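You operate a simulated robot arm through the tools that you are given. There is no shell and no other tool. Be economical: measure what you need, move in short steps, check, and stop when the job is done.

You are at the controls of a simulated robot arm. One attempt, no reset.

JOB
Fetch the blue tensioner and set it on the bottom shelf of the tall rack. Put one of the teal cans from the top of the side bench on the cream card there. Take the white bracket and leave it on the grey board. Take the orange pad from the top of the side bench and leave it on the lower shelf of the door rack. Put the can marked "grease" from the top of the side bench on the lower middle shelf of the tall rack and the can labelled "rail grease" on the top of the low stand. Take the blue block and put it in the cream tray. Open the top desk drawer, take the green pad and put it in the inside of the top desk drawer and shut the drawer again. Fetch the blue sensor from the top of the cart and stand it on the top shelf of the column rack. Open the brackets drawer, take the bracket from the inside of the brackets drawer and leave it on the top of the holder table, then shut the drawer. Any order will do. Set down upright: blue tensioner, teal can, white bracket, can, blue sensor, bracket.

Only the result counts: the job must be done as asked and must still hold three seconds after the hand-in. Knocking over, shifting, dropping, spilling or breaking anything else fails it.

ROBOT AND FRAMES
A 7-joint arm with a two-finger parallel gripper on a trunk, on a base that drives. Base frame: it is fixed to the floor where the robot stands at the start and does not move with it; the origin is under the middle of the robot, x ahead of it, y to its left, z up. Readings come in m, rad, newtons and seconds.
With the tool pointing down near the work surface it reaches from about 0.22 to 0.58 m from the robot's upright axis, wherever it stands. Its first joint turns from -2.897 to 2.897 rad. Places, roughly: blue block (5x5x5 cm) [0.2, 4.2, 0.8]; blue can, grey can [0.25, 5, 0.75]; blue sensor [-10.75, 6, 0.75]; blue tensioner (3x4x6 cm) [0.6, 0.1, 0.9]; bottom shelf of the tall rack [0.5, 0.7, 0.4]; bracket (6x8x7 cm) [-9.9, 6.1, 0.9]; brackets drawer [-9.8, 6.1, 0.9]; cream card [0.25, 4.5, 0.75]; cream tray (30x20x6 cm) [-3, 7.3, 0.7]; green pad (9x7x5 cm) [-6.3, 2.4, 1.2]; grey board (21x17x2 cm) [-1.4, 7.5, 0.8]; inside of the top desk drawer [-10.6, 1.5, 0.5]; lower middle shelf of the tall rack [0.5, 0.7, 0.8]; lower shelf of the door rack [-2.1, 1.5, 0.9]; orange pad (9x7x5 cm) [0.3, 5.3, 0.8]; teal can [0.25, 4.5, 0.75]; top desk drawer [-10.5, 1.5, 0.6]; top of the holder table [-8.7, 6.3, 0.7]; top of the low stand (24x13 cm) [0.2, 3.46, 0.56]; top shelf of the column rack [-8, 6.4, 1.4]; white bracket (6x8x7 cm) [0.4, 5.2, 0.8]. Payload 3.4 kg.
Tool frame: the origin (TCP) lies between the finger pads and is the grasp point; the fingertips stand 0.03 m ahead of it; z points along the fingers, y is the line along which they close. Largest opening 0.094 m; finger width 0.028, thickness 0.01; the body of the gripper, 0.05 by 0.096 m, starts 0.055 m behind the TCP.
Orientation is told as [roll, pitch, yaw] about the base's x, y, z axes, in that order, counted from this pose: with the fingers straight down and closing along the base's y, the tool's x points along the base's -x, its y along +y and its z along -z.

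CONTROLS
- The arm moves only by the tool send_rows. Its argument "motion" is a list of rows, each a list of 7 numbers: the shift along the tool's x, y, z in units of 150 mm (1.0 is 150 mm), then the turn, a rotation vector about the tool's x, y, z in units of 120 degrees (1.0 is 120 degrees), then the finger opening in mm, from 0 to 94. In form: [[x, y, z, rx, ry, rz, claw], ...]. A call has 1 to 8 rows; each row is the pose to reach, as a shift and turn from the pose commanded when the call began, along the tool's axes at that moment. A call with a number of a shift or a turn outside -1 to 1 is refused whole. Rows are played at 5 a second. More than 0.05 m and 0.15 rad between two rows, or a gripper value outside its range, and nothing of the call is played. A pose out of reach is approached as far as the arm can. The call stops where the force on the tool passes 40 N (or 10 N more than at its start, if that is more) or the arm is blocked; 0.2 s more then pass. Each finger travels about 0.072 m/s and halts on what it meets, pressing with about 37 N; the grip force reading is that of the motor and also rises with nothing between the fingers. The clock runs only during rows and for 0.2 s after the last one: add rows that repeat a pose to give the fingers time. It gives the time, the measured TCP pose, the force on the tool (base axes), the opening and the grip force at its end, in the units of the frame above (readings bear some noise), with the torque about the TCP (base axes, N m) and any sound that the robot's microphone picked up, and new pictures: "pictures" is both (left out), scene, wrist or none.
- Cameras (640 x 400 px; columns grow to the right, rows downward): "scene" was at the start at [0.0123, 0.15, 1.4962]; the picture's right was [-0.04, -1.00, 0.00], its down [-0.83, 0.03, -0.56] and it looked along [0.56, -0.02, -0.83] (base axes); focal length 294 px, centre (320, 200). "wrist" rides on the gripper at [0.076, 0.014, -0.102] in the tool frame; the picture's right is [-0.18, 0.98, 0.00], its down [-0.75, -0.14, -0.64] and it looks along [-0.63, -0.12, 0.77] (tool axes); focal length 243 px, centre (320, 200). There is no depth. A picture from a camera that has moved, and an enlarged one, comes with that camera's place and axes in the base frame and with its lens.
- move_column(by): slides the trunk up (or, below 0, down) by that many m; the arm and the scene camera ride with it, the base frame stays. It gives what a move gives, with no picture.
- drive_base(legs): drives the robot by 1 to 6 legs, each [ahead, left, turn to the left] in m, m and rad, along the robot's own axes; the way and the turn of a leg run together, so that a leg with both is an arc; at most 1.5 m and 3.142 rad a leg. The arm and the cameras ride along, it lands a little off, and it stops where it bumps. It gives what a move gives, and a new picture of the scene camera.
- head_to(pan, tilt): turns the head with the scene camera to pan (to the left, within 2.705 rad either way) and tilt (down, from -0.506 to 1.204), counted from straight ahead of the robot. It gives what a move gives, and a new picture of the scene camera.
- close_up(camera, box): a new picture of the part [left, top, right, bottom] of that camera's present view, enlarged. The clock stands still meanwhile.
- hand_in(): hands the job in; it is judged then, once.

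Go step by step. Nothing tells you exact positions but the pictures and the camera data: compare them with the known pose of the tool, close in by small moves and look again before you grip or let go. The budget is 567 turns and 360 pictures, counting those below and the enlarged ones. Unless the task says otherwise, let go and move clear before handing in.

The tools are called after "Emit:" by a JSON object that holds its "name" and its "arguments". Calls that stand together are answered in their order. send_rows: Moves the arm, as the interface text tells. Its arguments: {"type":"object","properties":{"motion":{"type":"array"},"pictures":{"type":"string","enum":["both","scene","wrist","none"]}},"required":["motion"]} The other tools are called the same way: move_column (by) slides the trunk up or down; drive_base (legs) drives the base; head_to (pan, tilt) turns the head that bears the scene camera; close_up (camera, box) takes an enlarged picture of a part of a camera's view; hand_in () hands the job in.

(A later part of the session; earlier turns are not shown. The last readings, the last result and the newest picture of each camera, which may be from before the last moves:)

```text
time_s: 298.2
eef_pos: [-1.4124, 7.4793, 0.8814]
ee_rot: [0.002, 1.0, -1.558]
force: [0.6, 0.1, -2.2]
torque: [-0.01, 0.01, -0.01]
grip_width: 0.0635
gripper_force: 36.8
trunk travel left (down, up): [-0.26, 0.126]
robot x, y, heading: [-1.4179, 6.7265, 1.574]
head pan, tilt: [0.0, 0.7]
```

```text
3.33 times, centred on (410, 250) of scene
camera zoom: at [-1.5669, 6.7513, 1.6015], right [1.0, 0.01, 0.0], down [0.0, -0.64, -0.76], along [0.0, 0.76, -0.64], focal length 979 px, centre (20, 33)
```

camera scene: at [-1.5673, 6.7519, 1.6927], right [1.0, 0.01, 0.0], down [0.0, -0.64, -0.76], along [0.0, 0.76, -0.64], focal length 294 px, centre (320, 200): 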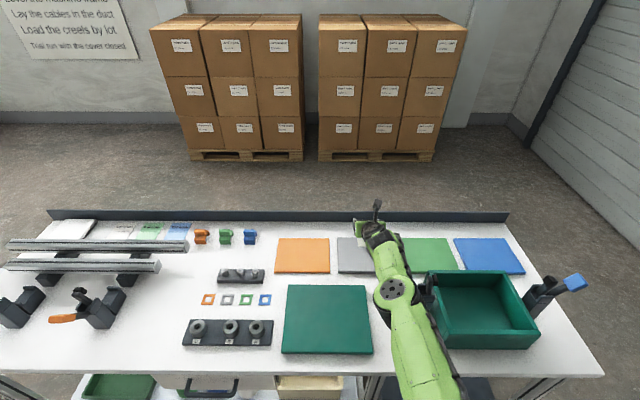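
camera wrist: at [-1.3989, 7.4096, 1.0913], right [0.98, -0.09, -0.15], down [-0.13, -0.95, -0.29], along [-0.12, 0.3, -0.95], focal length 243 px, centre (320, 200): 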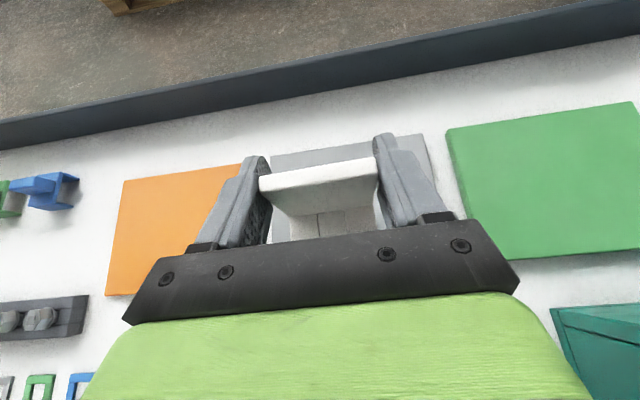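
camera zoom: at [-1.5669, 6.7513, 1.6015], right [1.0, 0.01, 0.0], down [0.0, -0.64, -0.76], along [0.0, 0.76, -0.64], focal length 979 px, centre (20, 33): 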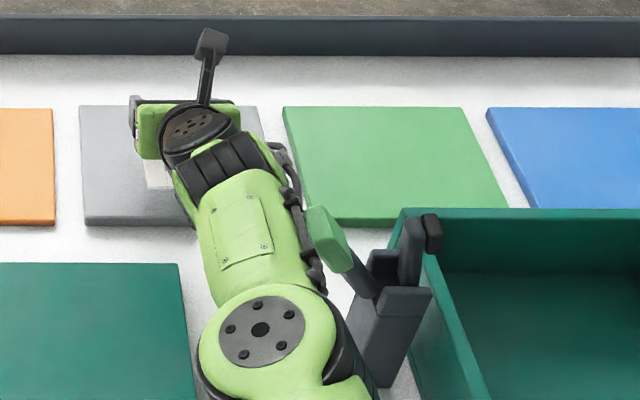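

Emit:
{"name": "drive_base", "arguments": {"legs": [[0, 0.04, 0]]}}

Emit:
{"name": "close_up", "arguments": {"camera": "wrist", "box": [0, 0, 640, 400]}}

Emit:
{"name": "close_up", "arguments": {"camera": "scene", "box": [330, 190, 490, 310]}}

```text
time_s: 299.0
eef_pos: [-1.454, 7.4796, 0.8812]
ee_rot: [0.004, 0.999, -1.557]
force: [-1.2, 0.7, -2.9]
torque: [0.03, -0.01, -0.02]
grip_width: 0.0635
gripper_force: 37.0
trunk travel left (down, up): [-0.26, 0.126]
robot x, y, heading: [-1.4551, 6.7283, 1.572]
head pan, tilt: [0.0, 0.7]
camera scene: at [-1.6095, 6.7515, 1.6015], right [1.0, 0.01, 0.0], down [0.0, -0.64, -0.76], along [0.0, 0.76, -0.64], focal length 294 px, centre (320, 200)
```

scene: 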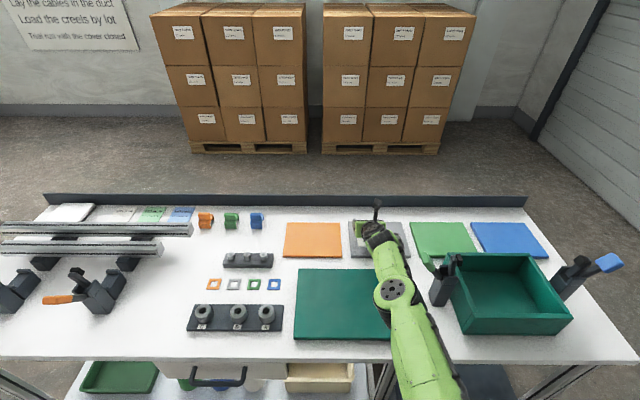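

```text
1.00 times, centred on (320, 200) of wrist (not enlarged: the box is as wide or as high as the picture)
camera zoom: at [-1.4387, 7.4342, 1.001], right [0.98, -0.09, -0.15], down [-0.13, -0.95, -0.29], along [-0.12, 0.3, -0.95], focal length 243 px, centre (320, 200)
```

zoom: 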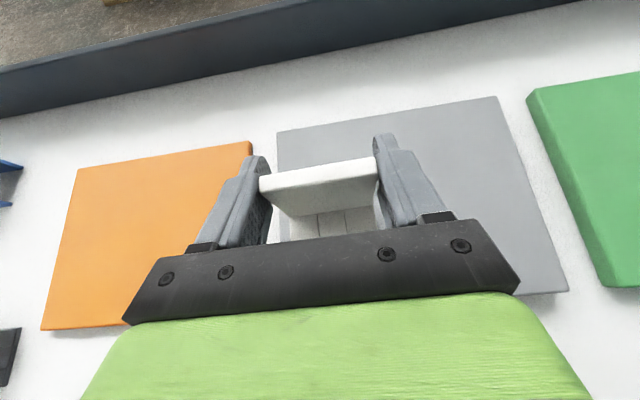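

```text
3.33 times, centred on (410, 250) of scene
camera zoom: at [-1.6095, 6.7515, 1.6015], right [1.0, 0.01, 0.0], down [0.0, -0.64, -0.76], along [0.0, 0.76, -0.64], focal length 979 px, centre (20, 33)
```

zoom: 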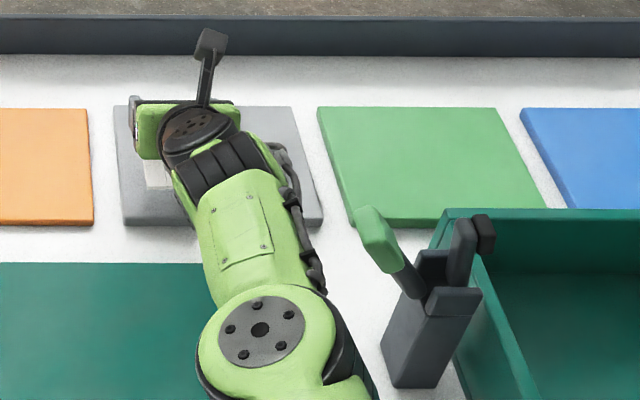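

Emit:
{"name": "move_column", "arguments": {"by": -0.022}}

Emit:
{"name": "send_rows", "arguments": {"motion": [[0, 0.04, 0, 0, 0, 0, 50], [0, 0.08, 0, 0, 0, 0, 50]], "pictures": "none"}}

Emit:
{"name": "send_rows", "arguments": {"motion": [[-0.011, 0, 0.007, 0, 0, 0, 50], [-0.022, 0, 0.014, 0, 0, 0, 50]], "pictures": "none"}}

```text
time_s: 299.7
eef_pos: [-1.4509, 7.4797, 0.8596]
ee_rot: [0.001, 1.001, -1.56]
force: [0.4, -0.3, -1.8]
torque: [-0.02, -0.02, 0.0]
grip_width: 0.0637
gripper_force: 37.4
trunk travel left (down, up): [-0.238, 0.148]
robot x, y, heading: [-1.4535, 6.727, 1.575]
head pan, tilt: [0.0, 0.7]
```

```text
time_s: 300.3
eef_pos: [-1.4411, 7.4785, 0.8577]
ee_rot: [0.001, 0.999, -1.56]
force: [-0.1, -0.5, -1.9]
torque: [0.0, -0.02, -0.02]
grip_width: 0.0637
gripper_force: 36.9
trunk travel left (down, up): [-0.238, 0.148]
robot x, y, heading: [-1.4534, 6.7268, 1.58]
head pan, tilt: [0.0, 0.7]
```

```text
time_s: 300.9
eef_pos: [-1.4402, 7.4793, 0.8558]
ee_rot: [0.002, 0.999, -1.56]
force: [1.1, -0.2, -2.0]
torque: [0.02, 0.0, 0.02]
grip_width: 0.0637
gripper_force: 37.0
trunk travel left (down, up): [-0.238, 0.148]
robot x, y, heading: [-1.4573, 6.7229, 1.574]
head pan, tilt: [0.0, 0.7]
```

Emit:
{"name": "send_rows", "arguments": {"motion": [[-0.017, 0, 0.011, 0, 0, 0, 50]], "pictures": "none"}}

```text
time_s: 301.3
eef_pos: [-1.4386, 7.4789, 0.8513]
ee_rot: [0.002, 0.999, -1.56]
force: [0.2, 0.2, -2.4]
torque: [0.02, 0.04, 0.02]
grip_width: 0.0634
gripper_force: 36.7
trunk travel left (down, up): [-0.238, 0.148]
robot x, y, heading: [-1.4525, 6.7242, 1.577]
head pan, tilt: [0.0, 0.7]
```

Emit:
{"name": "send_rows", "arguments": {"motion": [[-0.014, 0, 0.009, 0, 0, 0, 50]], "pictures": "none"}}

```text
time_s: 301.7
eef_pos: [-1.4397, 7.4787, 0.8501]
ee_rot: [0.002, 1.0, -1.559]
force: [-0.1, 0.5, -1.1]
torque: [0.04, -0.01, -0.01]
grip_width: 0.0635
gripper_force: 37.2
trunk travel left (down, up): [-0.238, 0.148]
robot x, y, heading: [-1.4572, 6.7256, 1.573]
head pan, tilt: [0.0, 0.7]
```

Emit:
{"name": "send_rows", "arguments": {"motion": [[-0.014, 0, 0.009, 0, 0, 0, 50]], "pictures": "none"}}

Emit:
{"name": "send_rows", "arguments": {"motion": [[-0.01, 0, 0.006, 0, 0, 0, 50]], "pictures": "none"}}

```text
time_s: 302.1
eef_pos: [-1.4401, 7.4807, 0.8468]
ee_rot: [0.0, 1.001, -1.56]
force: [-0.1, 0.3, -1.5]
torque: [0.01, -0.02, -0.01]
grip_width: 0.0635
gripper_force: 37.3
trunk travel left (down, up): [-0.238, 0.148]
robot x, y, heading: [-1.4571, 6.7281, 1.574]
head pan, tilt: [0.0, 0.7]
```

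```text
time_s: 302.5
eef_pos: [-1.4388, 7.4797, 0.8474]
ee_rot: [0.001, 1.002, -1.559]
force: [-0.7, 0.1, -0.5]
torque: [-0.03, 0.08, -0.02]
grip_width: 0.0637
gripper_force: 37.1
trunk travel left (down, up): [-0.238, 0.148]
robot x, y, heading: [-1.4601, 6.7254, 1.573]
head pan, tilt: [0.0, 0.7]
```

Emit:
{"name": "send_rows", "arguments": {"motion": [[-0.004, 0, 0.003, 0, 0, 0, 50], [-0.004, 0, 0.003, 0, 0, 0, 66], [-0.004, 0, 0.003, 0, 0, 0, 80], [-0.004, 0, 0.003, 0, 0, 0, 80], [0, 0, -0.15, 0, 0, 0, 80], [0, 0, -0.4, 0, 0, 0, 80], [0.05, 0, -0.7, 0, 0, 0, 80]], "pictures": "both"}}

```text
time_s: 304.1
eef_pos: [-1.4385, 7.3935, 0.9121]
ee_rot: [0.004, 1.003, -1.557]
force: [0.8, -0.5, 0.1]
torque: [0.01, 0.02, 0.0]
grip_width: 0.0799
gripper_force: 0.1
trunk travel left (down, up): [-0.238, 0.148]
robot x, y, heading: [-1.4524, 6.7247, 1.573]
head pan, tilt: [0.0, 0.7]
camera scene: at [-1.6061, 6.7494, 1.58], right [1.0, 0.01, 0.0], down [0.0, -0.64, -0.77], along [0.0, 0.77, -0.64], focal length 294 px, centre (320, 200)
camera wrist: at [-1.4234, 7.3472, 1.0319], right [0.98, -0.09, -0.15], down [-0.13, -0.95, -0.29], along [-0.12, 0.31, -0.94], focal length 243 px, centre (320, 200)
```

scene: 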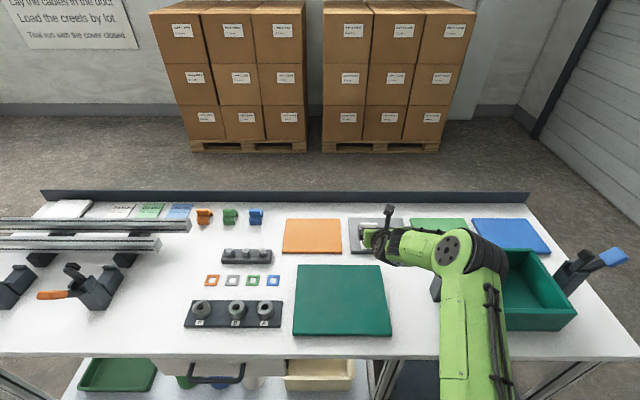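
wrist: 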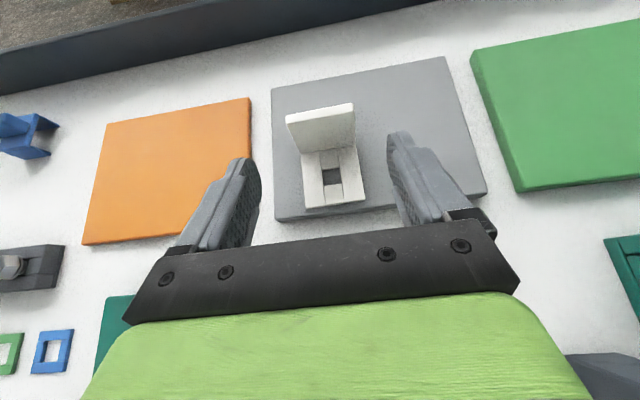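

Emit:
{"name": "move_column", "arguments": {"by": 0.12}}

Emit:
{"name": "drive_base", "arguments": {"legs": [[-0.8, 0, 0]]}}

Emit:
{"name": "head_to", "arguments": {"pan": 0.7, "tilt": 0.5}}

```text
time_s: 305.6
eef_pos: [-1.439, 7.3933, 1.032]
ee_rot: [0.001, 1.001, -1.559]
force: [-0.1, 0.8, -0.6]
torque: [0.02, 0.02, -0.02]
grip_width: 0.0801
gripper_force: 0.1
trunk travel left (down, up): [-0.358, 0.028]
robot x, y, heading: [-1.4549, 6.7254, 1.576]
head pan, tilt: [0.0, 0.7]
```

```text
time_s: 309.9
eef_pos: [-1.4381, 6.6045, 1.0316]
ee_rot: [0.001, 1.0, -1.55]
force: [-0.5, -0.4, 0.2]
torque: [0.01, -0.01, 0.0]
grip_width: 0.0802
gripper_force: 0.1
trunk travel left (down, up): [-0.358, 0.028]
robot x, y, heading: [-1.4457, 5.9395, 1.585]
head pan, tilt: [0.0, 0.7]
camera scene: at [-1.5985, 5.9602, 1.7007], right [1.0, 0.02, 0.0], down [0.01, -0.64, -0.77], along [-0.01, 0.76, -0.64], focal length 294 px, centre (320, 200)
```

scene: 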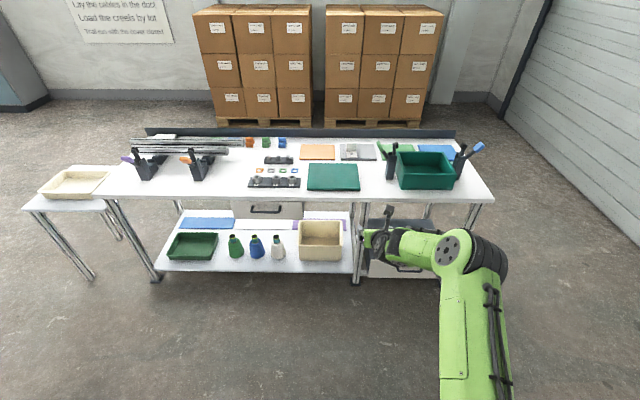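

```text
time_s: 310.9
eef_pos: [-1.4375, 6.6047, 1.0307]
ee_rot: [0.002, 1.003, -1.548]
force: [0.0, 0.3, 0.6]
torque: [-0.01, -0.01, -0.02]
grip_width: 0.0799
gripper_force: 0.1
trunk travel left (down, up): [-0.358, 0.028]
robot x, y, heading: [-1.4479, 5.9393, 1.584]
head pan, tilt: [0.7, 0.499]
camera scene: at [-1.6568, 5.9444, 1.7184], right [0.76, 0.66, 0.0], down [0.31, -0.36, -0.88], along [-0.58, 0.66, -0.48], focal length 294 px, centre (320, 200)
```

scene: 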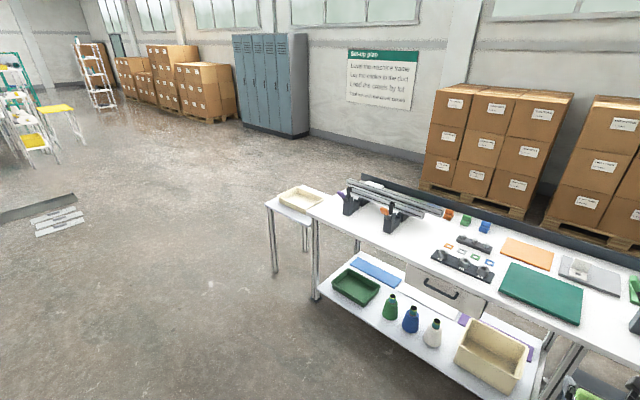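

Emit:
{"name": "send_rows", "arguments": {"motion": [[-0.2, 0, 0.0, 0, -0.06, 0, 94], [-0.4, 0, 0.0, 0, -0.12, 0, 94], [-0.6, 0, 0.0, 0, -0.18, 0, 94], [-0.6, 0, -0.1, 0, -0.234, 0, 94]], "pictures": "none"}}

Emit:
{"name": "drive_base", "arguments": {"legs": [[0, 0, -1.585], [0, -0.9, 0], [0, -0.85, 0], [0.85, 0, 0]]}}

Emit:
{"name": "head_to", "arguments": {"pan": 0.0, "tilt": 0.8}}

```text
time_s: 311.9
eef_pos: [-1.436, 6.5427, 0.9632]
ee_rot: [0.001, 0.508, -1.549]
force: [-0.6, 0.0, 0.0]
torque: [0.02, -0.01, 0.02]
grip_width: 0.0941
gripper_force: 0.1
trunk travel left (down, up): [-0.358, 0.028]
robot x, y, heading: [-1.4439, 5.9368, 1.586]
head pan, tilt: [0.7, 0.499]
```

```text
time_s: 328.8
eef_pos: [0.0005, 4.1221, 0.9628]
ee_rot: [0.001, 0.509, 3.118]
force: [-0.7, 0.5, -0.5]
torque: [-0.02, 0.0, 0.02]
grip_width: 0.0943
gripper_force: 0.1
trunk travel left (down, up): [-0.358, 0.028]
robot x, y, heading: [-0.6037, 4.1628, -0.032]
head pan, tilt: [0.7, 0.499]
camera scene: at [-0.5883, 4.3739, 1.7184], right [0.62, -0.78, 0.0], down [-0.38, -0.3, -0.88], along [0.69, 0.54, -0.48], focal length 294 px, centre (320, 200)
```

scene: 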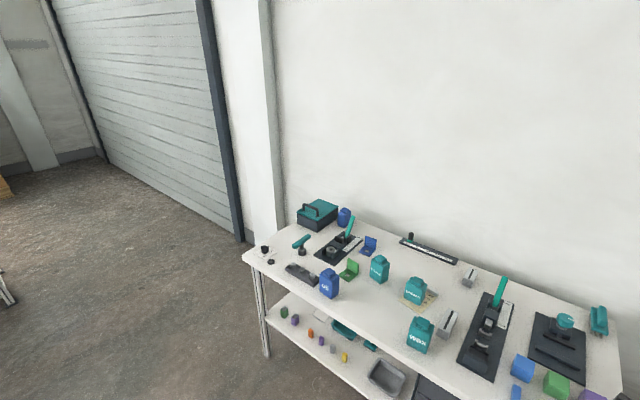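

```text
time_s: 329.9
eef_pos: [-0.0003, 4.1237, 0.9613]
ee_rot: [0.002, 0.509, 3.114]
force: [0.2, -0.3, -0.6]
torque: [0.02, -0.04, 0.0]
grip_width: 0.0938
gripper_force: 0.3
trunk travel left (down, up): [-0.358, 0.028]
robot x, y, heading: [-0.6014, 4.1622, -0.028]
head pan, tilt: [0.0, 0.799]
camera scene: at [-0.5795, 4.315, 1.6925], right [-0.03, -1.0, 0.0], down [-0.72, 0.02, -0.7], along [0.7, -0.02, -0.72], focal length 294 px, centre (320, 200)
```

scene: 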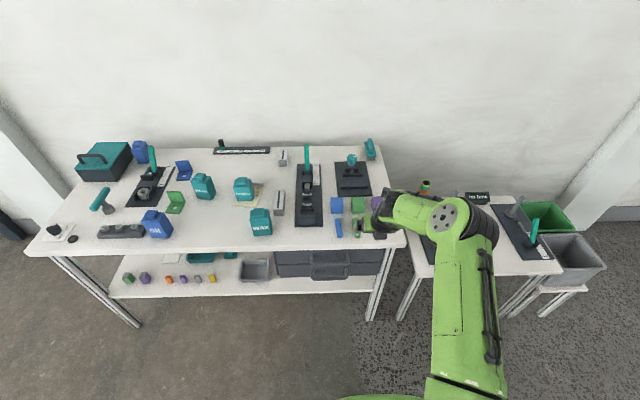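

Emit:
{"name": "send_rows", "arguments": {"motion": [[-0.2, 0, -0.19, 0, 0, 0, 94], [-0.4, 0, -0.38, 0, 0, 0, 94], [-0.6, 0, -0.565, 0, 0, 0, 94]], "pictures": "none"}}

Emit:
{"name": "drive_base", "arguments": {"legs": [[0.3, 0.08, 0.03]]}}

Emit:
{"name": "close_up", "arguments": {"camera": "wrist", "box": [0, 0, 640, 400]}}

```text
time_s: 330.7
eef_pos: [-0.1228, 4.1247, 0.9922]
ee_rot: [0.001, 0.512, 3.115]
force: [0.8, -0.4, -0.9]
torque: [-0.01, 0.0, -0.01]
grip_width: 0.0941
gripper_force: 0.0
trunk travel left (down, up): [-0.358, 0.028]
robot x, y, heading: [-0.6038, 4.1608, -0.033]
head pan, tilt: [0.0, 0.799]
```

```text
time_s: 332.8
eef_pos: [0.1823, 4.2142, 0.9913]
ee_rot: [0.002, 0.508, -3.136]
force: [0.6, -0.2, 0.5]
torque: [0.02, 0.0, 0.0]
grip_width: 0.094
gripper_force: 0.1
trunk travel left (down, up): [-0.358, 0.028]
robot x, y, heading: [-0.306, 4.2366, 0.001]
head pan, tilt: [0.0, 0.799]
camera scene: at [-0.2811, 4.3906, 1.6924], right [0.0, -1.0, 0.0], down [-0.72, 0.0, -0.7], along [0.7, 0.0, -0.72], focal length 294 px, centre (320, 200)
```

scene: 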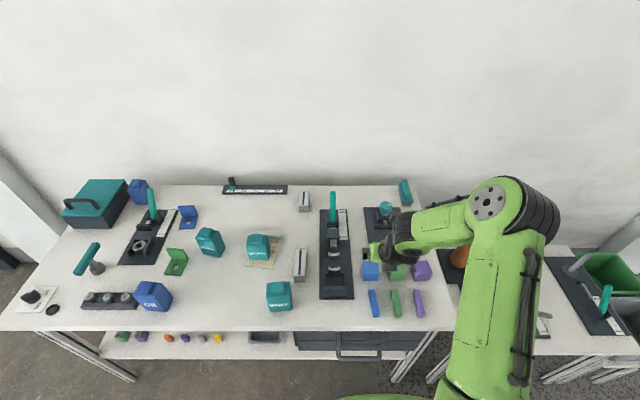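

```text
1.00 times, centred on (320, 200) of wrist (not enlarged: the box is as wide or as high as the picture)
camera zoom: at [0.1991, 4.2006, 1.1188], right [-0.16, -0.98, -0.09], down [-0.97, 0.14, 0.19], along [-0.18, 0.12, -0.98], focal length 243 px, centre (320, 200)
```

zoom: 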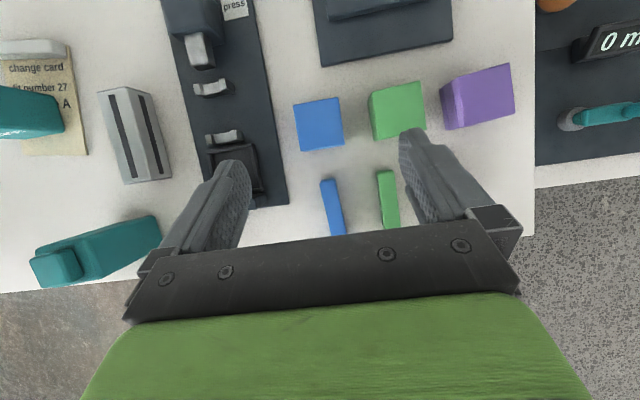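

Emit:
{"name": "send_rows", "arguments": {"motion": [[-0.1, -0.045, 0.1, 0, 0, 0, 64], [-0.193, -0.045, 0.3, 0, 0, 0, 64], [-0.193, -0.045, 0.5, 0, 0, 0, 64], [-0.193, -0.045, 0.65, 0, 0, 0, 64]], "pictures": "wrist"}}

```text
time_s: 333.8
eef_pos: [0.2034, 4.2225, 0.8889]
ee_rot: [0.001, 0.51, -3.136]
force: [-0.8, 0.3, -0.6]
torque: [-0.01, 0.0, -0.02]
grip_width: 0.064
gripper_force: 0.0
trunk travel left (down, up): [-0.358, 0.028]
robot x, y, heading: [-0.3056, 4.2364, -0.0]
head pan, tilt: [0.0, 0.799]
camera wrist: at [0.2212, 4.2083, 1.018], right [-0.16, -0.98, -0.09], down [-0.97, 0.14, 0.19], along [-0.18, 0.12, -0.98], focal length 243 px, centre (320, 200)
```

wrist: 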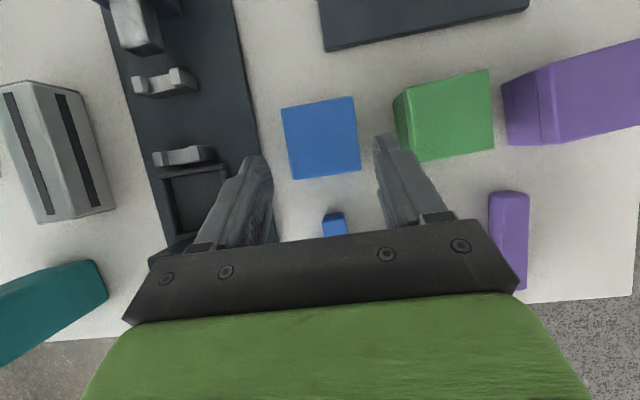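

Emit:
{"name": "send_rows", "arguments": {"motion": [[0.02, 0.01, 0.12, 0, 0, 0, 64], [0.02, 0.01, 0.24, 0, 0, 0, 64], [0.02, 0.01, 0.35, 0, 0, 0, 64], [0.02, 0.01, 0.35, 0, 0, 0, 50], [0.02, 0.01, 0.35, 0, 0, 0, 38], [0.02, 0.01, 0.35, 0, 0, 0, 38]], "pictures": "wrist"}}

Emit:
{"name": "send_rows", "arguments": {"motion": [[0.1, 0, -0.174, 0, 0, 0, 38], [0.22, 0, -0.39, 0, 0, 0, 38], [0.35, 0, -0.63, 0, 0, 0, 38], [0.49, 0, -0.872, 0, 0, 0, 38]], "pictures": "wrist"}}

```text
time_s: 335.2
eef_pos: [0.23, 4.2203, 0.848]
ee_rot: [0.002, 0.511, -3.136]
force: [0.4, 1.3, 0.8]
torque: [0.06, -0.03, -0.03]
grip_width: 0.0535
gripper_force: 37.2
trunk travel left (down, up): [-0.358, 0.028]
robot x, y, heading: [-0.302, 4.2356, 0.001]
head pan, tilt: [0.0, 0.799]
camera wrist: at [0.248, 4.2059, 0.9747], right [-0.16, -0.98, -0.09], down [-0.97, 0.14, 0.19], along [-0.18, 0.12, -0.98], focal length 243 px, centre (320, 200)
```

wrist: 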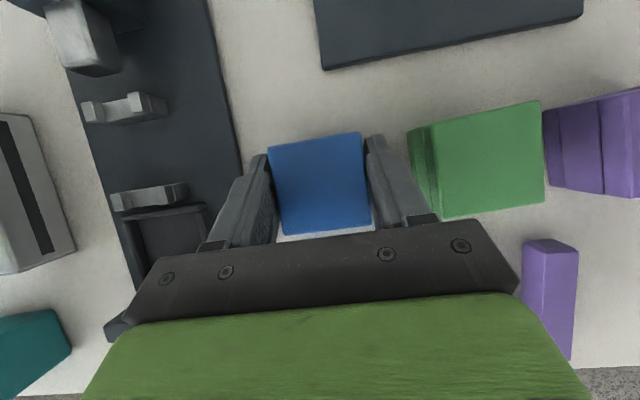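

```text
time_s: 336.2
eef_pos: [0.23, 4.2195, 0.9974]
ee_rot: [0.001, 0.509, -3.135]
force: [1.0, 0.9, -0.7]
torque: [0.01, -0.02, -0.02]
grip_width: 0.0536
gripper_force: 36.9
trunk travel left (down, up): [-0.358, 0.028]
robot x, y, heading: [-0.3048, 4.2351, -0.001]
head pan, tilt: [0.0, 0.799]
camera wrist: at [0.2472, 4.2053, 1.1248], right [-0.16, -0.98, -0.09], down [-0.97, 0.14, 0.19], along [-0.18, 0.12, -0.98], focal length 243 px, centre (320, 200)
```

wrist: 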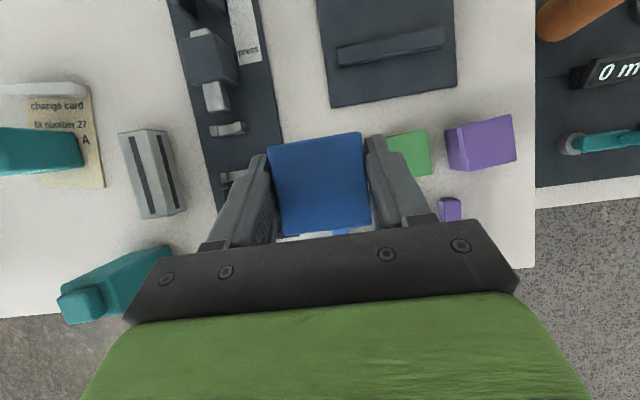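

Emit:
{"name": "drive_base", "arguments": {"legs": [[-0.9, 0, 0], [0, 0, 1.57], [1.4, 0, 0], [0, 1.0, 0], [0, 0.8, 0]]}}

Emit:
{"name": "head_to", "arguments": {"pan": 0.0, "tilt": 0.6}}

```text
time_s: 359.9
eef_pos: [-2.9212, 6.227, 0.998]
ee_rot: [0.002, 0.51, -1.603]
force: [-0.3, 0.0, -1.4]
torque: [-0.02, 0.03, 0.0]
grip_width: 0.0533
gripper_force: 37.2
trunk travel left (down, up): [-0.358, 0.028]
robot x, y, heading: [-2.9595, 5.6924, 1.532]
head pan, tilt: [0.0, 0.799]
camera scene: at [-3.1107, 5.7213, 1.6924], right [1.0, -0.04, 0.0], down [-0.03, -0.72, -0.7], along [0.03, 0.7, -0.72], focal length 294 px, centre (320, 200)
```

scene: 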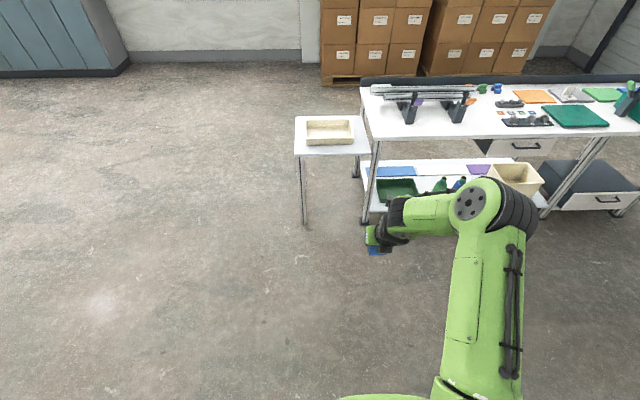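

```text
time_s: 360.6
eef_pos: [-2.9224, 6.2275, 0.9983]
ee_rot: [0.002, 0.51, -1.604]
force: [0.3, 0.0, -1.4]
torque: [-0.02, 0.02, 0.0]
grip_width: 0.0536
gripper_force: 36.8
trunk travel left (down, up): [-0.358, 0.028]
robot x, y, heading: [-2.9601, 5.6938, 1.534]
head pan, tilt: [0.0, 0.6]
camera scene: at [-3.1098, 5.729, 1.7093], right [1.0, -0.04, 0.0], down [-0.02, -0.57, -0.82], along [0.03, 0.82, -0.57], focal length 294 px, centre (320, 200)
```

scene: 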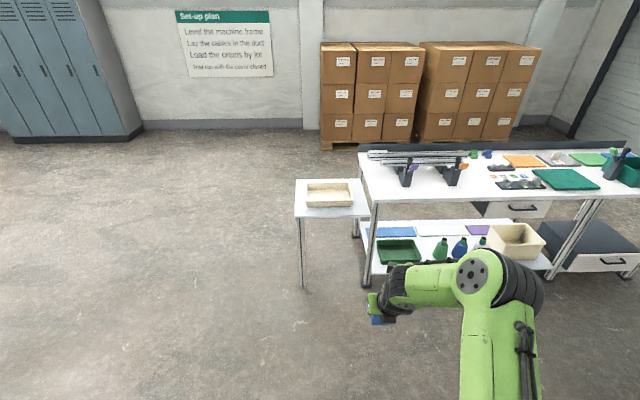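

Emit:
{"name": "drive_base", "arguments": {"legs": [[0, 0.06, 0.037], [0.92, 0, 0]]}}

Emit:
{"name": "close_up", "arguments": {"camera": "wrist", "box": [0, 0, 640, 400]}}

```text
time_s: 366.1
eef_pos: [-3.0174, 7.156, 0.9968]
ee_rot: [0.002, 0.51, -1.548]
force: [0.7, 1.2, -1.4]
torque: [-0.02, 0.0, 0.0]
grip_width: 0.0537
gripper_force: 37.8
trunk travel left (down, up): [-0.358, 0.028]
robot x, y, heading: [-3.0269, 6.6184, 1.586]
head pan, tilt: [0.0, 0.6]
camera scene: at [-3.1786, 6.6488, 1.7093], right [1.0, 0.02, 0.0], down [0.01, -0.57, -0.82], along [-0.01, 0.82, -0.57], focal length 294 px, centre (320, 200)
```

scene: 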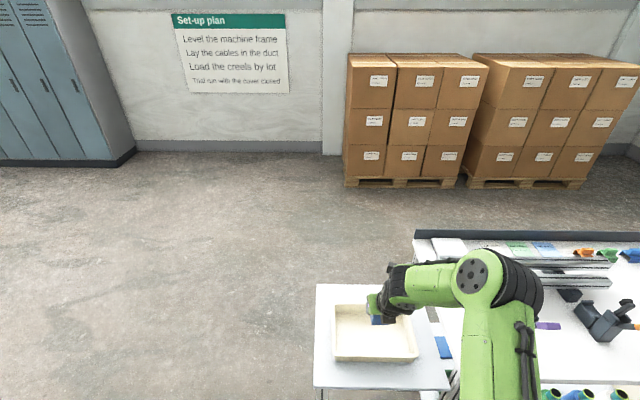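

```text
1.00 times, centred on (320, 200) of wrist (not enlarged: the box is as wide or as high as the picture)
camera zoom: at [-3.0037, 7.1732, 1.1241], right [0.99, -0.14, -0.09], down [-0.12, -0.97, 0.19], along [-0.11, -0.18, -0.98], focal length 243 px, centre (320, 200)
```

zoom: 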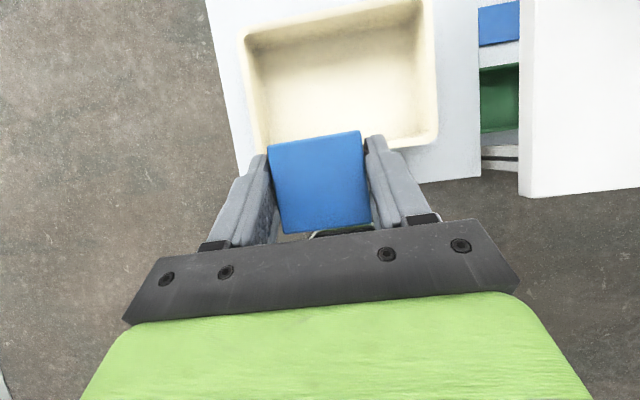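

Emit:
{"name": "drive_base", "arguments": {"legs": [[0.07, -0.02, -0.014]]}}

Emit:
{"name": "send_rows", "arguments": {"motion": [[0.18, 0, 0.1, 0, 0, 0, 38], [0.35, 0, 0.2, 0, 0, 0, 38]], "pictures": "none"}}

Emit:
{"name": "move_column", "arguments": {"by": -0.17}}

Emit:
{"name": "close_up", "arguments": {"camera": "wrist", "box": [0, 0, 640, 400]}}

```text
time_s: 367.1
eef_pos: [-2.9902, 7.2262, 0.9963]
ee_rot: [0.001, 0.509, -1.564]
force: [1.5, 0.8, -2.5]
torque: [-0.05, 0.02, -0.01]
grip_width: 0.0535
gripper_force: 36.6
trunk travel left (down, up): [-0.358, 0.028]
robot x, y, heading: [-3.0043, 6.6925, 1.572]
head pan, tilt: [0.0, 0.6]
camera scene: at [-3.158, 6.7223, 1.7093], right [1.0, 0.0, 0.0], down [0.0, -0.57, -0.82], along [0.0, 0.82, -0.57], focal length 294 px, centre (320, 200)
```

scene: 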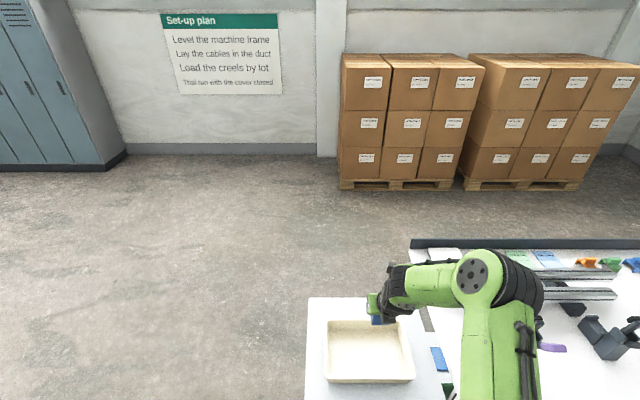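

```text
time_s: 367.7
eef_pos: [-2.9934, 7.2876, 0.9957]
ee_rot: [0.002, 0.508, -1.565]
force: [-0.2, 0.6, -0.7]
torque: [-0.01, 0.01, 0.0]
grip_width: 0.0536
gripper_force: 37.2
trunk travel left (down, up): [-0.358, 0.028]
robot x, y, heading: [-3.0129, 6.69, 1.568]
head pan, tilt: [0.0, 0.6]
```

```text
time_s: 369.6
eef_pos: [-2.9922, 7.2862, 0.8282]
ee_rot: [0.002, 0.509, -1.563]
force: [0.4, 0.8, -1.6]
torque: [-0.02, -0.02, 0.01]
grip_width: 0.0533
gripper_force: 36.9
trunk travel left (down, up): [-0.188, 0.198]
robot x, y, heading: [-3.0048, 6.6897, 1.576]
head pan, tilt: [0.0, 0.6]
```

```text
1.00 times, centred on (320, 200) of wrist (not enlarged: the box is as wide or as high as the picture)
camera zoom: at [-2.9775, 7.3029, 0.9545], right [0.98, -0.15, -0.09], down [-0.13, -0.97, 0.19], along [-0.12, -0.18, -0.98], focal length 243 px, centre (320, 200)
```

zoom: 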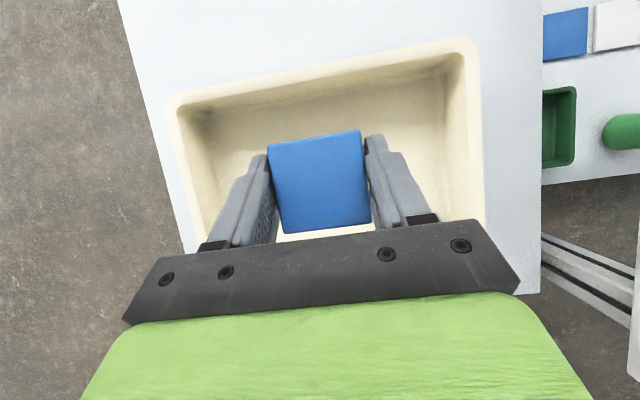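

Emit:
{"name": "send_rows", "arguments": {"motion": [[-0.12, 0, -0.065, 0, 0, 0, 38], [-0.2, 0, 0.08, 0, 0, 0, 38], [-0.28, 0, 0.22, 0, 0, 0, 38]], "pictures": "wrist"}}

```text
time_s: 370.4
eef_pos: [-2.9917, 7.2663, 0.7776]
ee_rot: [0.0, 0.509, -1.563]
force: [-0.4, 0.2, -0.5]
torque: [0.01, 0.03, 0.02]
grip_width: 0.0535
gripper_force: 36.4
trunk travel left (down, up): [-0.188, 0.198]
robot x, y, heading: [-3.0103, 6.6931, 1.567]
head pan, tilt: [0.0, 0.6]
camera wrist: at [-2.9777, 7.2827, 0.9041], right [0.98, -0.15, -0.09], down [-0.13, -0.97, 0.19], along [-0.12, -0.18, -0.98], focal length 243 px, centre (320, 200)
```

wrist: 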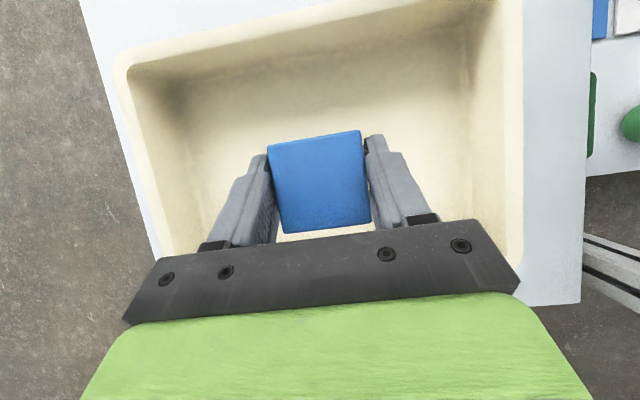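

Emit:
{"name": "send_rows", "arguments": {"motion": [[-0.026, 0, 0.046, 0, 0, 0, 38], [-0.04, 0, 0.07, 0, 0, 0, 38]], "pictures": "none"}}

Emit:
{"name": "send_rows", "arguments": {"motion": [[-0.013, 0, 0.023, 0, 0, 0, 38]], "pictures": "none"}}

```text
time_s: 371.0
eef_pos: [-2.9909, 7.267, 0.7665]
ee_rot: [0.001, 0.509, -1.563]
force: [-0.4, -0.6, -2.1]
torque: [0.0, -0.03, -0.01]
grip_width: 0.0537
gripper_force: 36.3
trunk travel left (down, up): [-0.188, 0.198]
robot x, y, heading: [-3.0097, 6.6903, 1.572]
head pan, tilt: [0.0, 0.6]
```

```text
time_s: 371.4
eef_pos: [-2.9916, 7.2676, 0.7622]
ee_rot: [0.002, 0.509, -1.561]
force: [0.4, 0.6, 0.0]
torque: [0.0, 0.0, 0.01]
grip_width: 0.0536
gripper_force: 37.2
trunk travel left (down, up): [-0.188, 0.198]
robot x, y, heading: [-3.0103, 6.6868, 1.571]
head pan, tilt: [0.0, 0.6]
```

Emit:
{"name": "send_rows", "arguments": {"motion": [[-0.013, 0, 0.023, 0, 0, 0, 38]], "pictures": "none"}}

Emit:
{"name": "send_rows", "arguments": {"motion": [[-0.01, 0, 0.017, 0, 0, 0, 38]], "pictures": "none"}}

```text
time_s: 371.8
eef_pos: [-2.9908, 7.2671, 0.7589]
ee_rot: [0.002, 0.511, -1.564]
force: [0.7, -0.3, -1.6]
torque: [0.02, 0.03, -0.01]
grip_width: 0.0536
gripper_force: 37.2
trunk travel left (down, up): [-0.188, 0.198]
robot x, y, heading: [-3.0048, 6.693, 1.572]
head pan, tilt: [0.0, 0.6]
```

```text
time_s: 372.2
eef_pos: [-2.9908, 7.267, 0.7552]
ee_rot: [0.003, 0.511, -1.564]
force: [0.3, 0.5, -0.2]
torque: [0.0, 0.01, 0.01]
grip_width: 0.0535
gripper_force: 37.1
trunk travel left (down, up): [-0.188, 0.198]
robot x, y, heading: [-3.0054, 6.6906, 1.568]
head pan, tilt: [0.0, 0.6]
```

Emit:
{"name": "send_rows", "arguments": {"motion": [[-0.01, 0, 0.017, 0, 0, 0, 38], [-0.018, 0, 0.03, 0, 0, 0, 38]], "pictures": "none"}}

```text
time_s: 372.8
eef_pos: [-2.9917, 7.2669, 0.7499]
ee_rot: [0.0, 0.51, -1.563]
force: [0.0, -0.2, -1.9]
torque: [-0.03, -0.04, 0.0]
grip_width: 0.0535
gripper_force: 36.5
trunk travel left (down, up): [-0.188, 0.198]
robot x, y, heading: [-3.0099, 6.6878, 1.574]
head pan, tilt: [0.0, 0.6]
```

Emit:
{"name": "send_rows", "arguments": {"motion": [[-0.01, 0, 0.017, 0, 0, 0, 38], [-0.018, 0, 0.03, 0, 0, 0, 38]], "pictures": "wrist"}}

```text
time_s: 373.4
eef_pos: [-2.9919, 7.2654, 0.7448]
ee_rot: [0.001, 0.51, -1.564]
force: [0.4, 0.0, -1.8]
torque: [0.02, -0.03, -0.02]
grip_width: 0.0533
gripper_force: 37.2
trunk travel left (down, up): [-0.188, 0.198]
robot x, y, heading: [-3.0068, 6.6925, 1.57]
head pan, tilt: [0.0, 0.6]
camera wrist: at [-2.9771, 7.2822, 0.8712], right [0.98, -0.15, -0.09], down [-0.13, -0.97, 0.19], along [-0.12, -0.18, -0.98], focal length 243 px, centre (320, 200)
```

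wrist: 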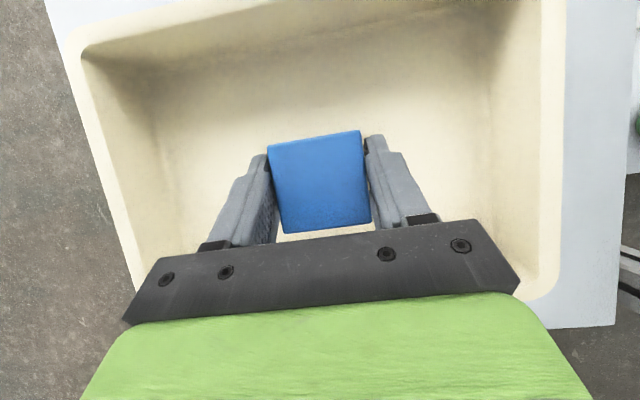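

Emit:
{"name": "send_rows", "arguments": {"motion": [[-0.016, 0, 0.029, 0, 0, 0, 38], [-0.033, 0, 0.058, 0, 0, 0, 38]], "pictures": "none"}}

```text
time_s: 374.0
eef_pos: [-2.9932, 7.2654, 0.7345]
ee_rot: [0.001, 0.509, -1.563]
force: [0.6, 0.1, -1.0]
torque: [0.0, 0.05, 0.0]
grip_width: 0.0535
gripper_force: 37.4
trunk travel left (down, up): [-0.188, 0.198]
robot x, y, heading: [-3.0073, 6.6947, 1.572]
head pan, tilt: [0.0, 0.6]
```

Emit:
{"name": "send_rows", "arguments": {"motion": [[-0.013, 0, 0.023, 0, 0, 0, 38], [-0.026, 0, 0.046, 0, 0, 0, 38]], "pictures": "none"}}

Emit:
{"name": "close_up", "arguments": {"camera": "scene", "box": [290, 230, 470, 400]}}

```text
time_s: 374.6
eef_pos: [-2.9912, 7.266, 0.7286]
ee_rot: [0.002, 0.511, -1.565]
force: [-0.1, 0.1, -0.8]
torque: [-0.02, 0.04, 0.01]
grip_width: 0.0536
gripper_force: 37.0
trunk travel left (down, up): [-0.188, 0.198]
robot x, y, heading: [-3.0058, 6.688, 1.569]
head pan, tilt: [0.0, 0.6]
```

```text
2.35 times, centred on (380, 315) of scene
camera zoom: at [-3.1586, 6.7201, 1.5392], right [1.0, 0.0, 0.0], down [0.0, -0.57, -0.82], along [0.0, 0.82, -0.57], focal length 691 px, centre (179, -71)
```

zoom: 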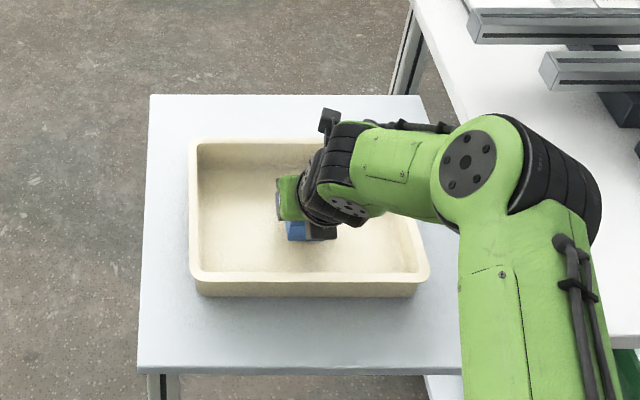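

Emit:
{"name": "send_rows", "arguments": {"motion": [[-0.013, 0, 0.023, 0, 0, 0, 38], [-0.026, 0, 0.046, 0, 0, 0, 38]], "pictures": "none"}}

Emit:
{"name": "send_rows", "arguments": {"motion": [[-0.013, 0, 0.023, 0, 0, 0, 38]], "pictures": "wrist"}}

```text
time_s: 375.2
eef_pos: [-2.9923, 7.2645, 0.7182]
ee_rot: [0.003, 0.511, -1.56]
force: [-0.5, -0.1, -1.3]
torque: [0.0, 0.0, 0.0]
grip_width: 0.0536
gripper_force: 37.0
trunk travel left (down, up): [-0.188, 0.198]
robot x, y, heading: [-3.008, 6.6898, 1.573]
head pan, tilt: [0.0, 0.6]
```

```text
time_s: 375.6
eef_pos: [-2.9925, 7.2659, 0.7138]
ee_rot: [0.001, 0.508, -1.563]
force: [0.2, 0.4, -0.9]
torque: [-0.03, 0.0, 0.02]
grip_width: 0.0534
gripper_force: 37.6
trunk travel left (down, up): [-0.188, 0.198]
robot x, y, heading: [-3.0084, 6.6906, 1.571]
head pan, tilt: [0.0, 0.6]
camera wrist: at [-2.9781, 7.2821, 0.8416], right [0.98, -0.15, -0.09], down [-0.13, -0.97, 0.19], along [-0.12, -0.18, -0.98], focal length 243 px, centre (320, 200)
```

wrist: 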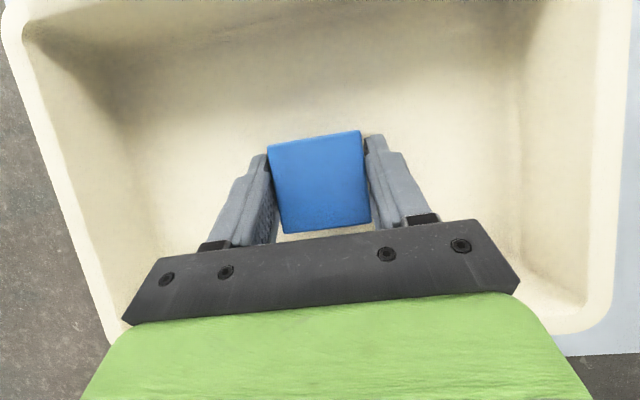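

Emit:
{"name": "send_rows", "arguments": {"motion": [[-0.013, 0, 0.023, 0, 0, 0, 38]], "pictures": "none"}}

Emit:
{"name": "send_rows", "arguments": {"motion": [[-0.013, 0, 0.023, 0, 0, 0, 38]], "pictures": "none"}}

```text
time_s: 376.0
eef_pos: [-2.9919, 7.2651, 0.7118]
ee_rot: [0.002, 0.512, -1.563]
force: [0.6, -0.4, 2.4]
torque: [0.1, 0.05, -0.01]
grip_width: 0.0535
gripper_force: 36.9
trunk travel left (down, up): [-0.188, 0.198]
robot x, y, heading: [-3.005, 6.6914, 1.573]
head pan, tilt: [0.0, 0.6]
```

```text
time_s: 376.4
eef_pos: [-2.9926, 7.2648, 0.7108]
ee_rot: [0.001, 0.52, -1.563]
force: [0.0, -5.8, 29.7]
torque: [-0.84, 0.0, 0.05]
grip_width: 0.0535
gripper_force: 37.0
trunk travel left (down, up): [-0.188, 0.198]
robot x, y, heading: [-3.0086, 6.6903, 1.569]
head pan, tilt: [0.0, 0.6]
```

Contact with the tray floor. Release and rise.

Emit:
{"name": "send_rows", "arguments": {"motion": [[0.01, 0, -0.02, 0, 0, 0, 45], [0.01, 0, -0.02, 0, 0, 0, 60], [0.01, 0, -0.02, 0, 0, 0, 66], [0.1, 0, -0.2, 0, 0, 0, 66], [0.2, 0, -0.4, 0, 0, 0, 66], [0.3, 0, -0.65, 0, 0, 0, 66], [0.4, 0, -0.9, 0, 0, 0, 66]], "pictures": "wrist"}}

Emit:
{"name": "move_column", "arguments": {"by": 0.15}}

Emit:
{"name": "drive_base", "arguments": {"legs": [[-0.9, 0, 0]]}}

```text
time_s: 378.0
eef_pos: [-2.9926, 7.2523, 0.8564]
ee_rot: [0.001, 0.509, -1.564]
force: [-0.3, -0.1, 0.3]
torque: [-0.02, -0.01, 0.06]
grip_width: 0.066
gripper_force: 0.1
trunk travel left (down, up): [-0.188, 0.198]
robot x, y, heading: [-3.0065, 6.6917, 1.57]
head pan, tilt: [0.0, 0.6]
camera wrist: at [-2.9776, 7.2692, 0.983], right [0.98, -0.15, -0.09], down [-0.13, -0.97, 0.19], along [-0.12, -0.18, -0.98], focal length 243 px, centre (320, 200)
```

wrist: 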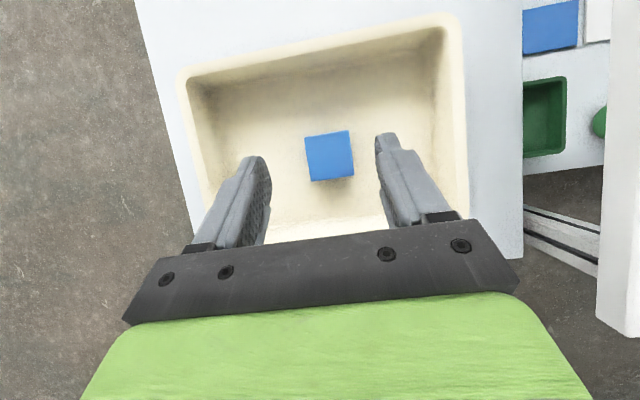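

```text
time_s: 379.7
eef_pos: [-2.9926, 7.2541, 1.0048]
ee_rot: [0.001, 0.511, -1.562]
force: [-0.1, 0.1, -0.1]
torque: [0.0, -0.02, 0.01]
grip_width: 0.0661
gripper_force: 0.0
trunk travel left (down, up): [-0.338, 0.048]
robot x, y, heading: [-3.0052, 6.6915, 1.573]
head pan, tilt: [0.0, 0.6]
```

```text
time_s: 384.6
eef_pos: [-2.9896, 6.3374, 1.0053]
ee_rot: [0.003, 0.51, -1.573]
force: [0.8, 0.3, -0.1]
torque: [-0.03, -0.03, -0.04]
grip_width: 0.0661
gripper_force: 0.1
trunk travel left (down, up): [-0.338, 0.048]
robot x, y, heading: [-3.0092, 5.7758, 1.567]
head pan, tilt: [0.0, 0.6]
camera scene: at [-3.1599, 5.8038, 1.6892], right [1.0, -0.01, 0.0], down [0.0, -0.56, -0.83], along [0.0, 0.83, -0.56], focal length 294 px, centre (320, 200)
```

scene: 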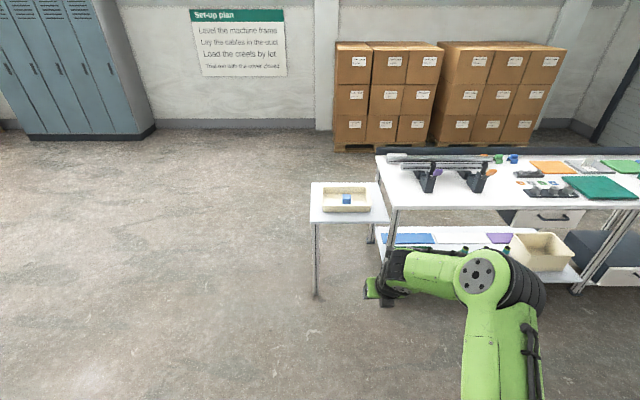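

Emit:
{"name": "send_rows", "arguments": {"motion": [[0.1, 0, -0.1, 0, 0.066, 0, 80], [0.2, 0, -0.15, 0, 0.132, 0, 80], [0.3, 0, -0.2, 0, 0.198, 0, 80], [0.4, 0, -0.25, 0, 0.264, 0, 80], [0.5, 0, -0.3, 0, 0.33, 0, 80]], "pictures": "none"}}

Emit:
{"name": "drive_base", "arguments": {"legs": [[0, 0, -1.567], [1.3, 0, 0], [1.2, 0, 0], [0, -0.63, 0]]}}

Emit:
{"name": "head_to", "arguments": {"pan": 0.0, "tilt": 0.7}}

```text
time_s: 385.8
eef_pos: [-2.9895, 6.3799, 1.0828]
ee_rot: [0.003, 1.204, -1.568]
force: [1.0, -0.3, 0.4]
torque: [0.02, 0.0, -0.01]
grip_width: 0.0801
gripper_force: 0.0
trunk travel left (down, up): [-0.338, 0.048]
robot x, y, heading: [-3.0088, 5.7767, 1.567]
head pan, tilt: [0.0, 0.6]
```

```text
time_s: 404.9
eef_pos: [0.0743, 5.1184, 1.082]
ee_rot: [0.001, 1.2, -3.138]
force: [0.2, 0.0, -0.7]
torque: [-0.01, 0.0, -0.02]
grip_width: 0.08
gripper_force: 0.0
trunk travel left (down, up): [-0.338, 0.048]
robot x, y, heading: [-0.5293, 5.1393, -0.001]
head pan, tilt: [0.0, 0.6]
camera scene: at [-0.5022, 5.2878, 1.6892], right [0.0, -1.0, 0.0], down [-0.57, 0.0, -0.82], along [0.82, 0.0, -0.57], focal length 294 px, centre (320, 200)
```

scene: 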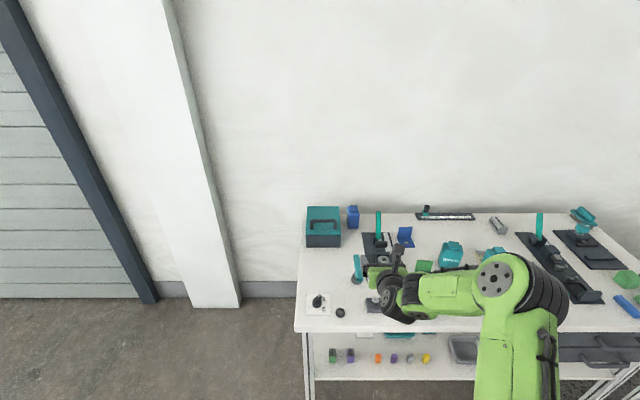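

```text
time_s: 405.5
eef_pos: [0.0755, 5.1184, 1.0823]
ee_rot: [0.005, 1.2, -3.136]
force: [0.4, -0.4, 0.0]
torque: [-0.01, -0.03, 0.03]
grip_width: 0.0803
gripper_force: 0.1
trunk travel left (down, up): [-0.338, 0.048]
robot x, y, heading: [-0.5332, 5.1385, -0.001]
head pan, tilt: [0.0, 0.7]
camera scene: at [-0.5056, 5.2885, 1.6806], right [0.0, -1.0, 0.0], down [-0.64, 0.0, -0.77], along [0.77, 0.0, -0.64], focal length 294 px, centre (320, 200)
```

scene: 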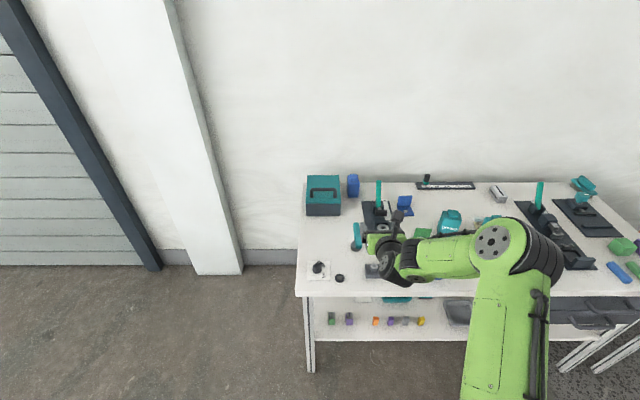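

Emit:
{"name": "drive_base", "arguments": {"legs": [[0.28, 0.02, 0]]}}

Emit:
{"name": "close_up", "arguments": {"camera": "wrist", "box": [0, 0, 640, 400]}}

```text
time_s: 407.5
eef_pos: [0.3543, 5.1411, 1.0826]
ee_rot: [0.004, 1.201, -3.131]
force: [0.7, 0.1, -0.1]
torque: [-0.03, 0.03, -0.01]
grip_width: 0.0802
gripper_force: 0.1
trunk travel left (down, up): [-0.338, 0.048]
robot x, y, heading: [-0.2496, 5.1555, 0.001]
head pan, tilt: [0.0, 0.7]
camera scene: at [-0.2257, 5.3088, 1.6805], right [0.0, -1.0, 0.0], down [-0.64, 0.0, -0.76], along [0.76, 0.0, -0.64], focal length 294 px, centre (320, 200)
```

scene: 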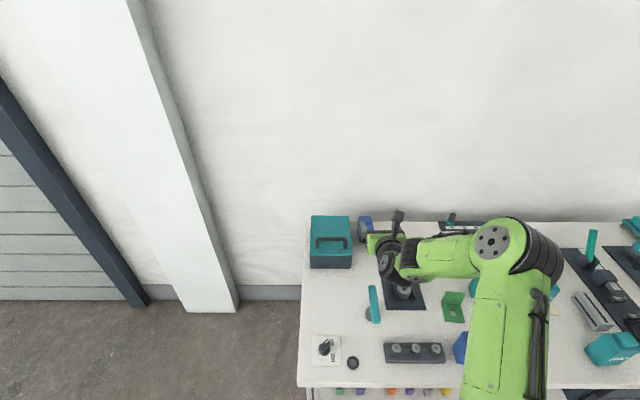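

```text
1.00 times, centred on (320, 200) of wrist (not enlarged: the box is as wide or as high as the picture)
camera zoom: at [0.2877, 5.1265, 1.1902], right [-0.06, -0.98, -0.17], down [-0.87, 0.13, -0.47], along [0.49, 0.12, -0.87], focal length 243 px, centre (320, 200)
```

zoom: 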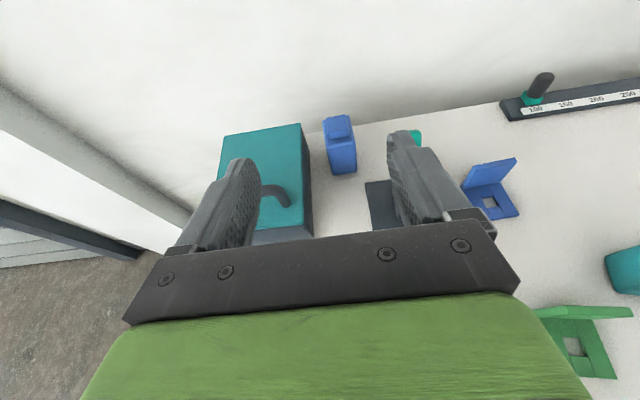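

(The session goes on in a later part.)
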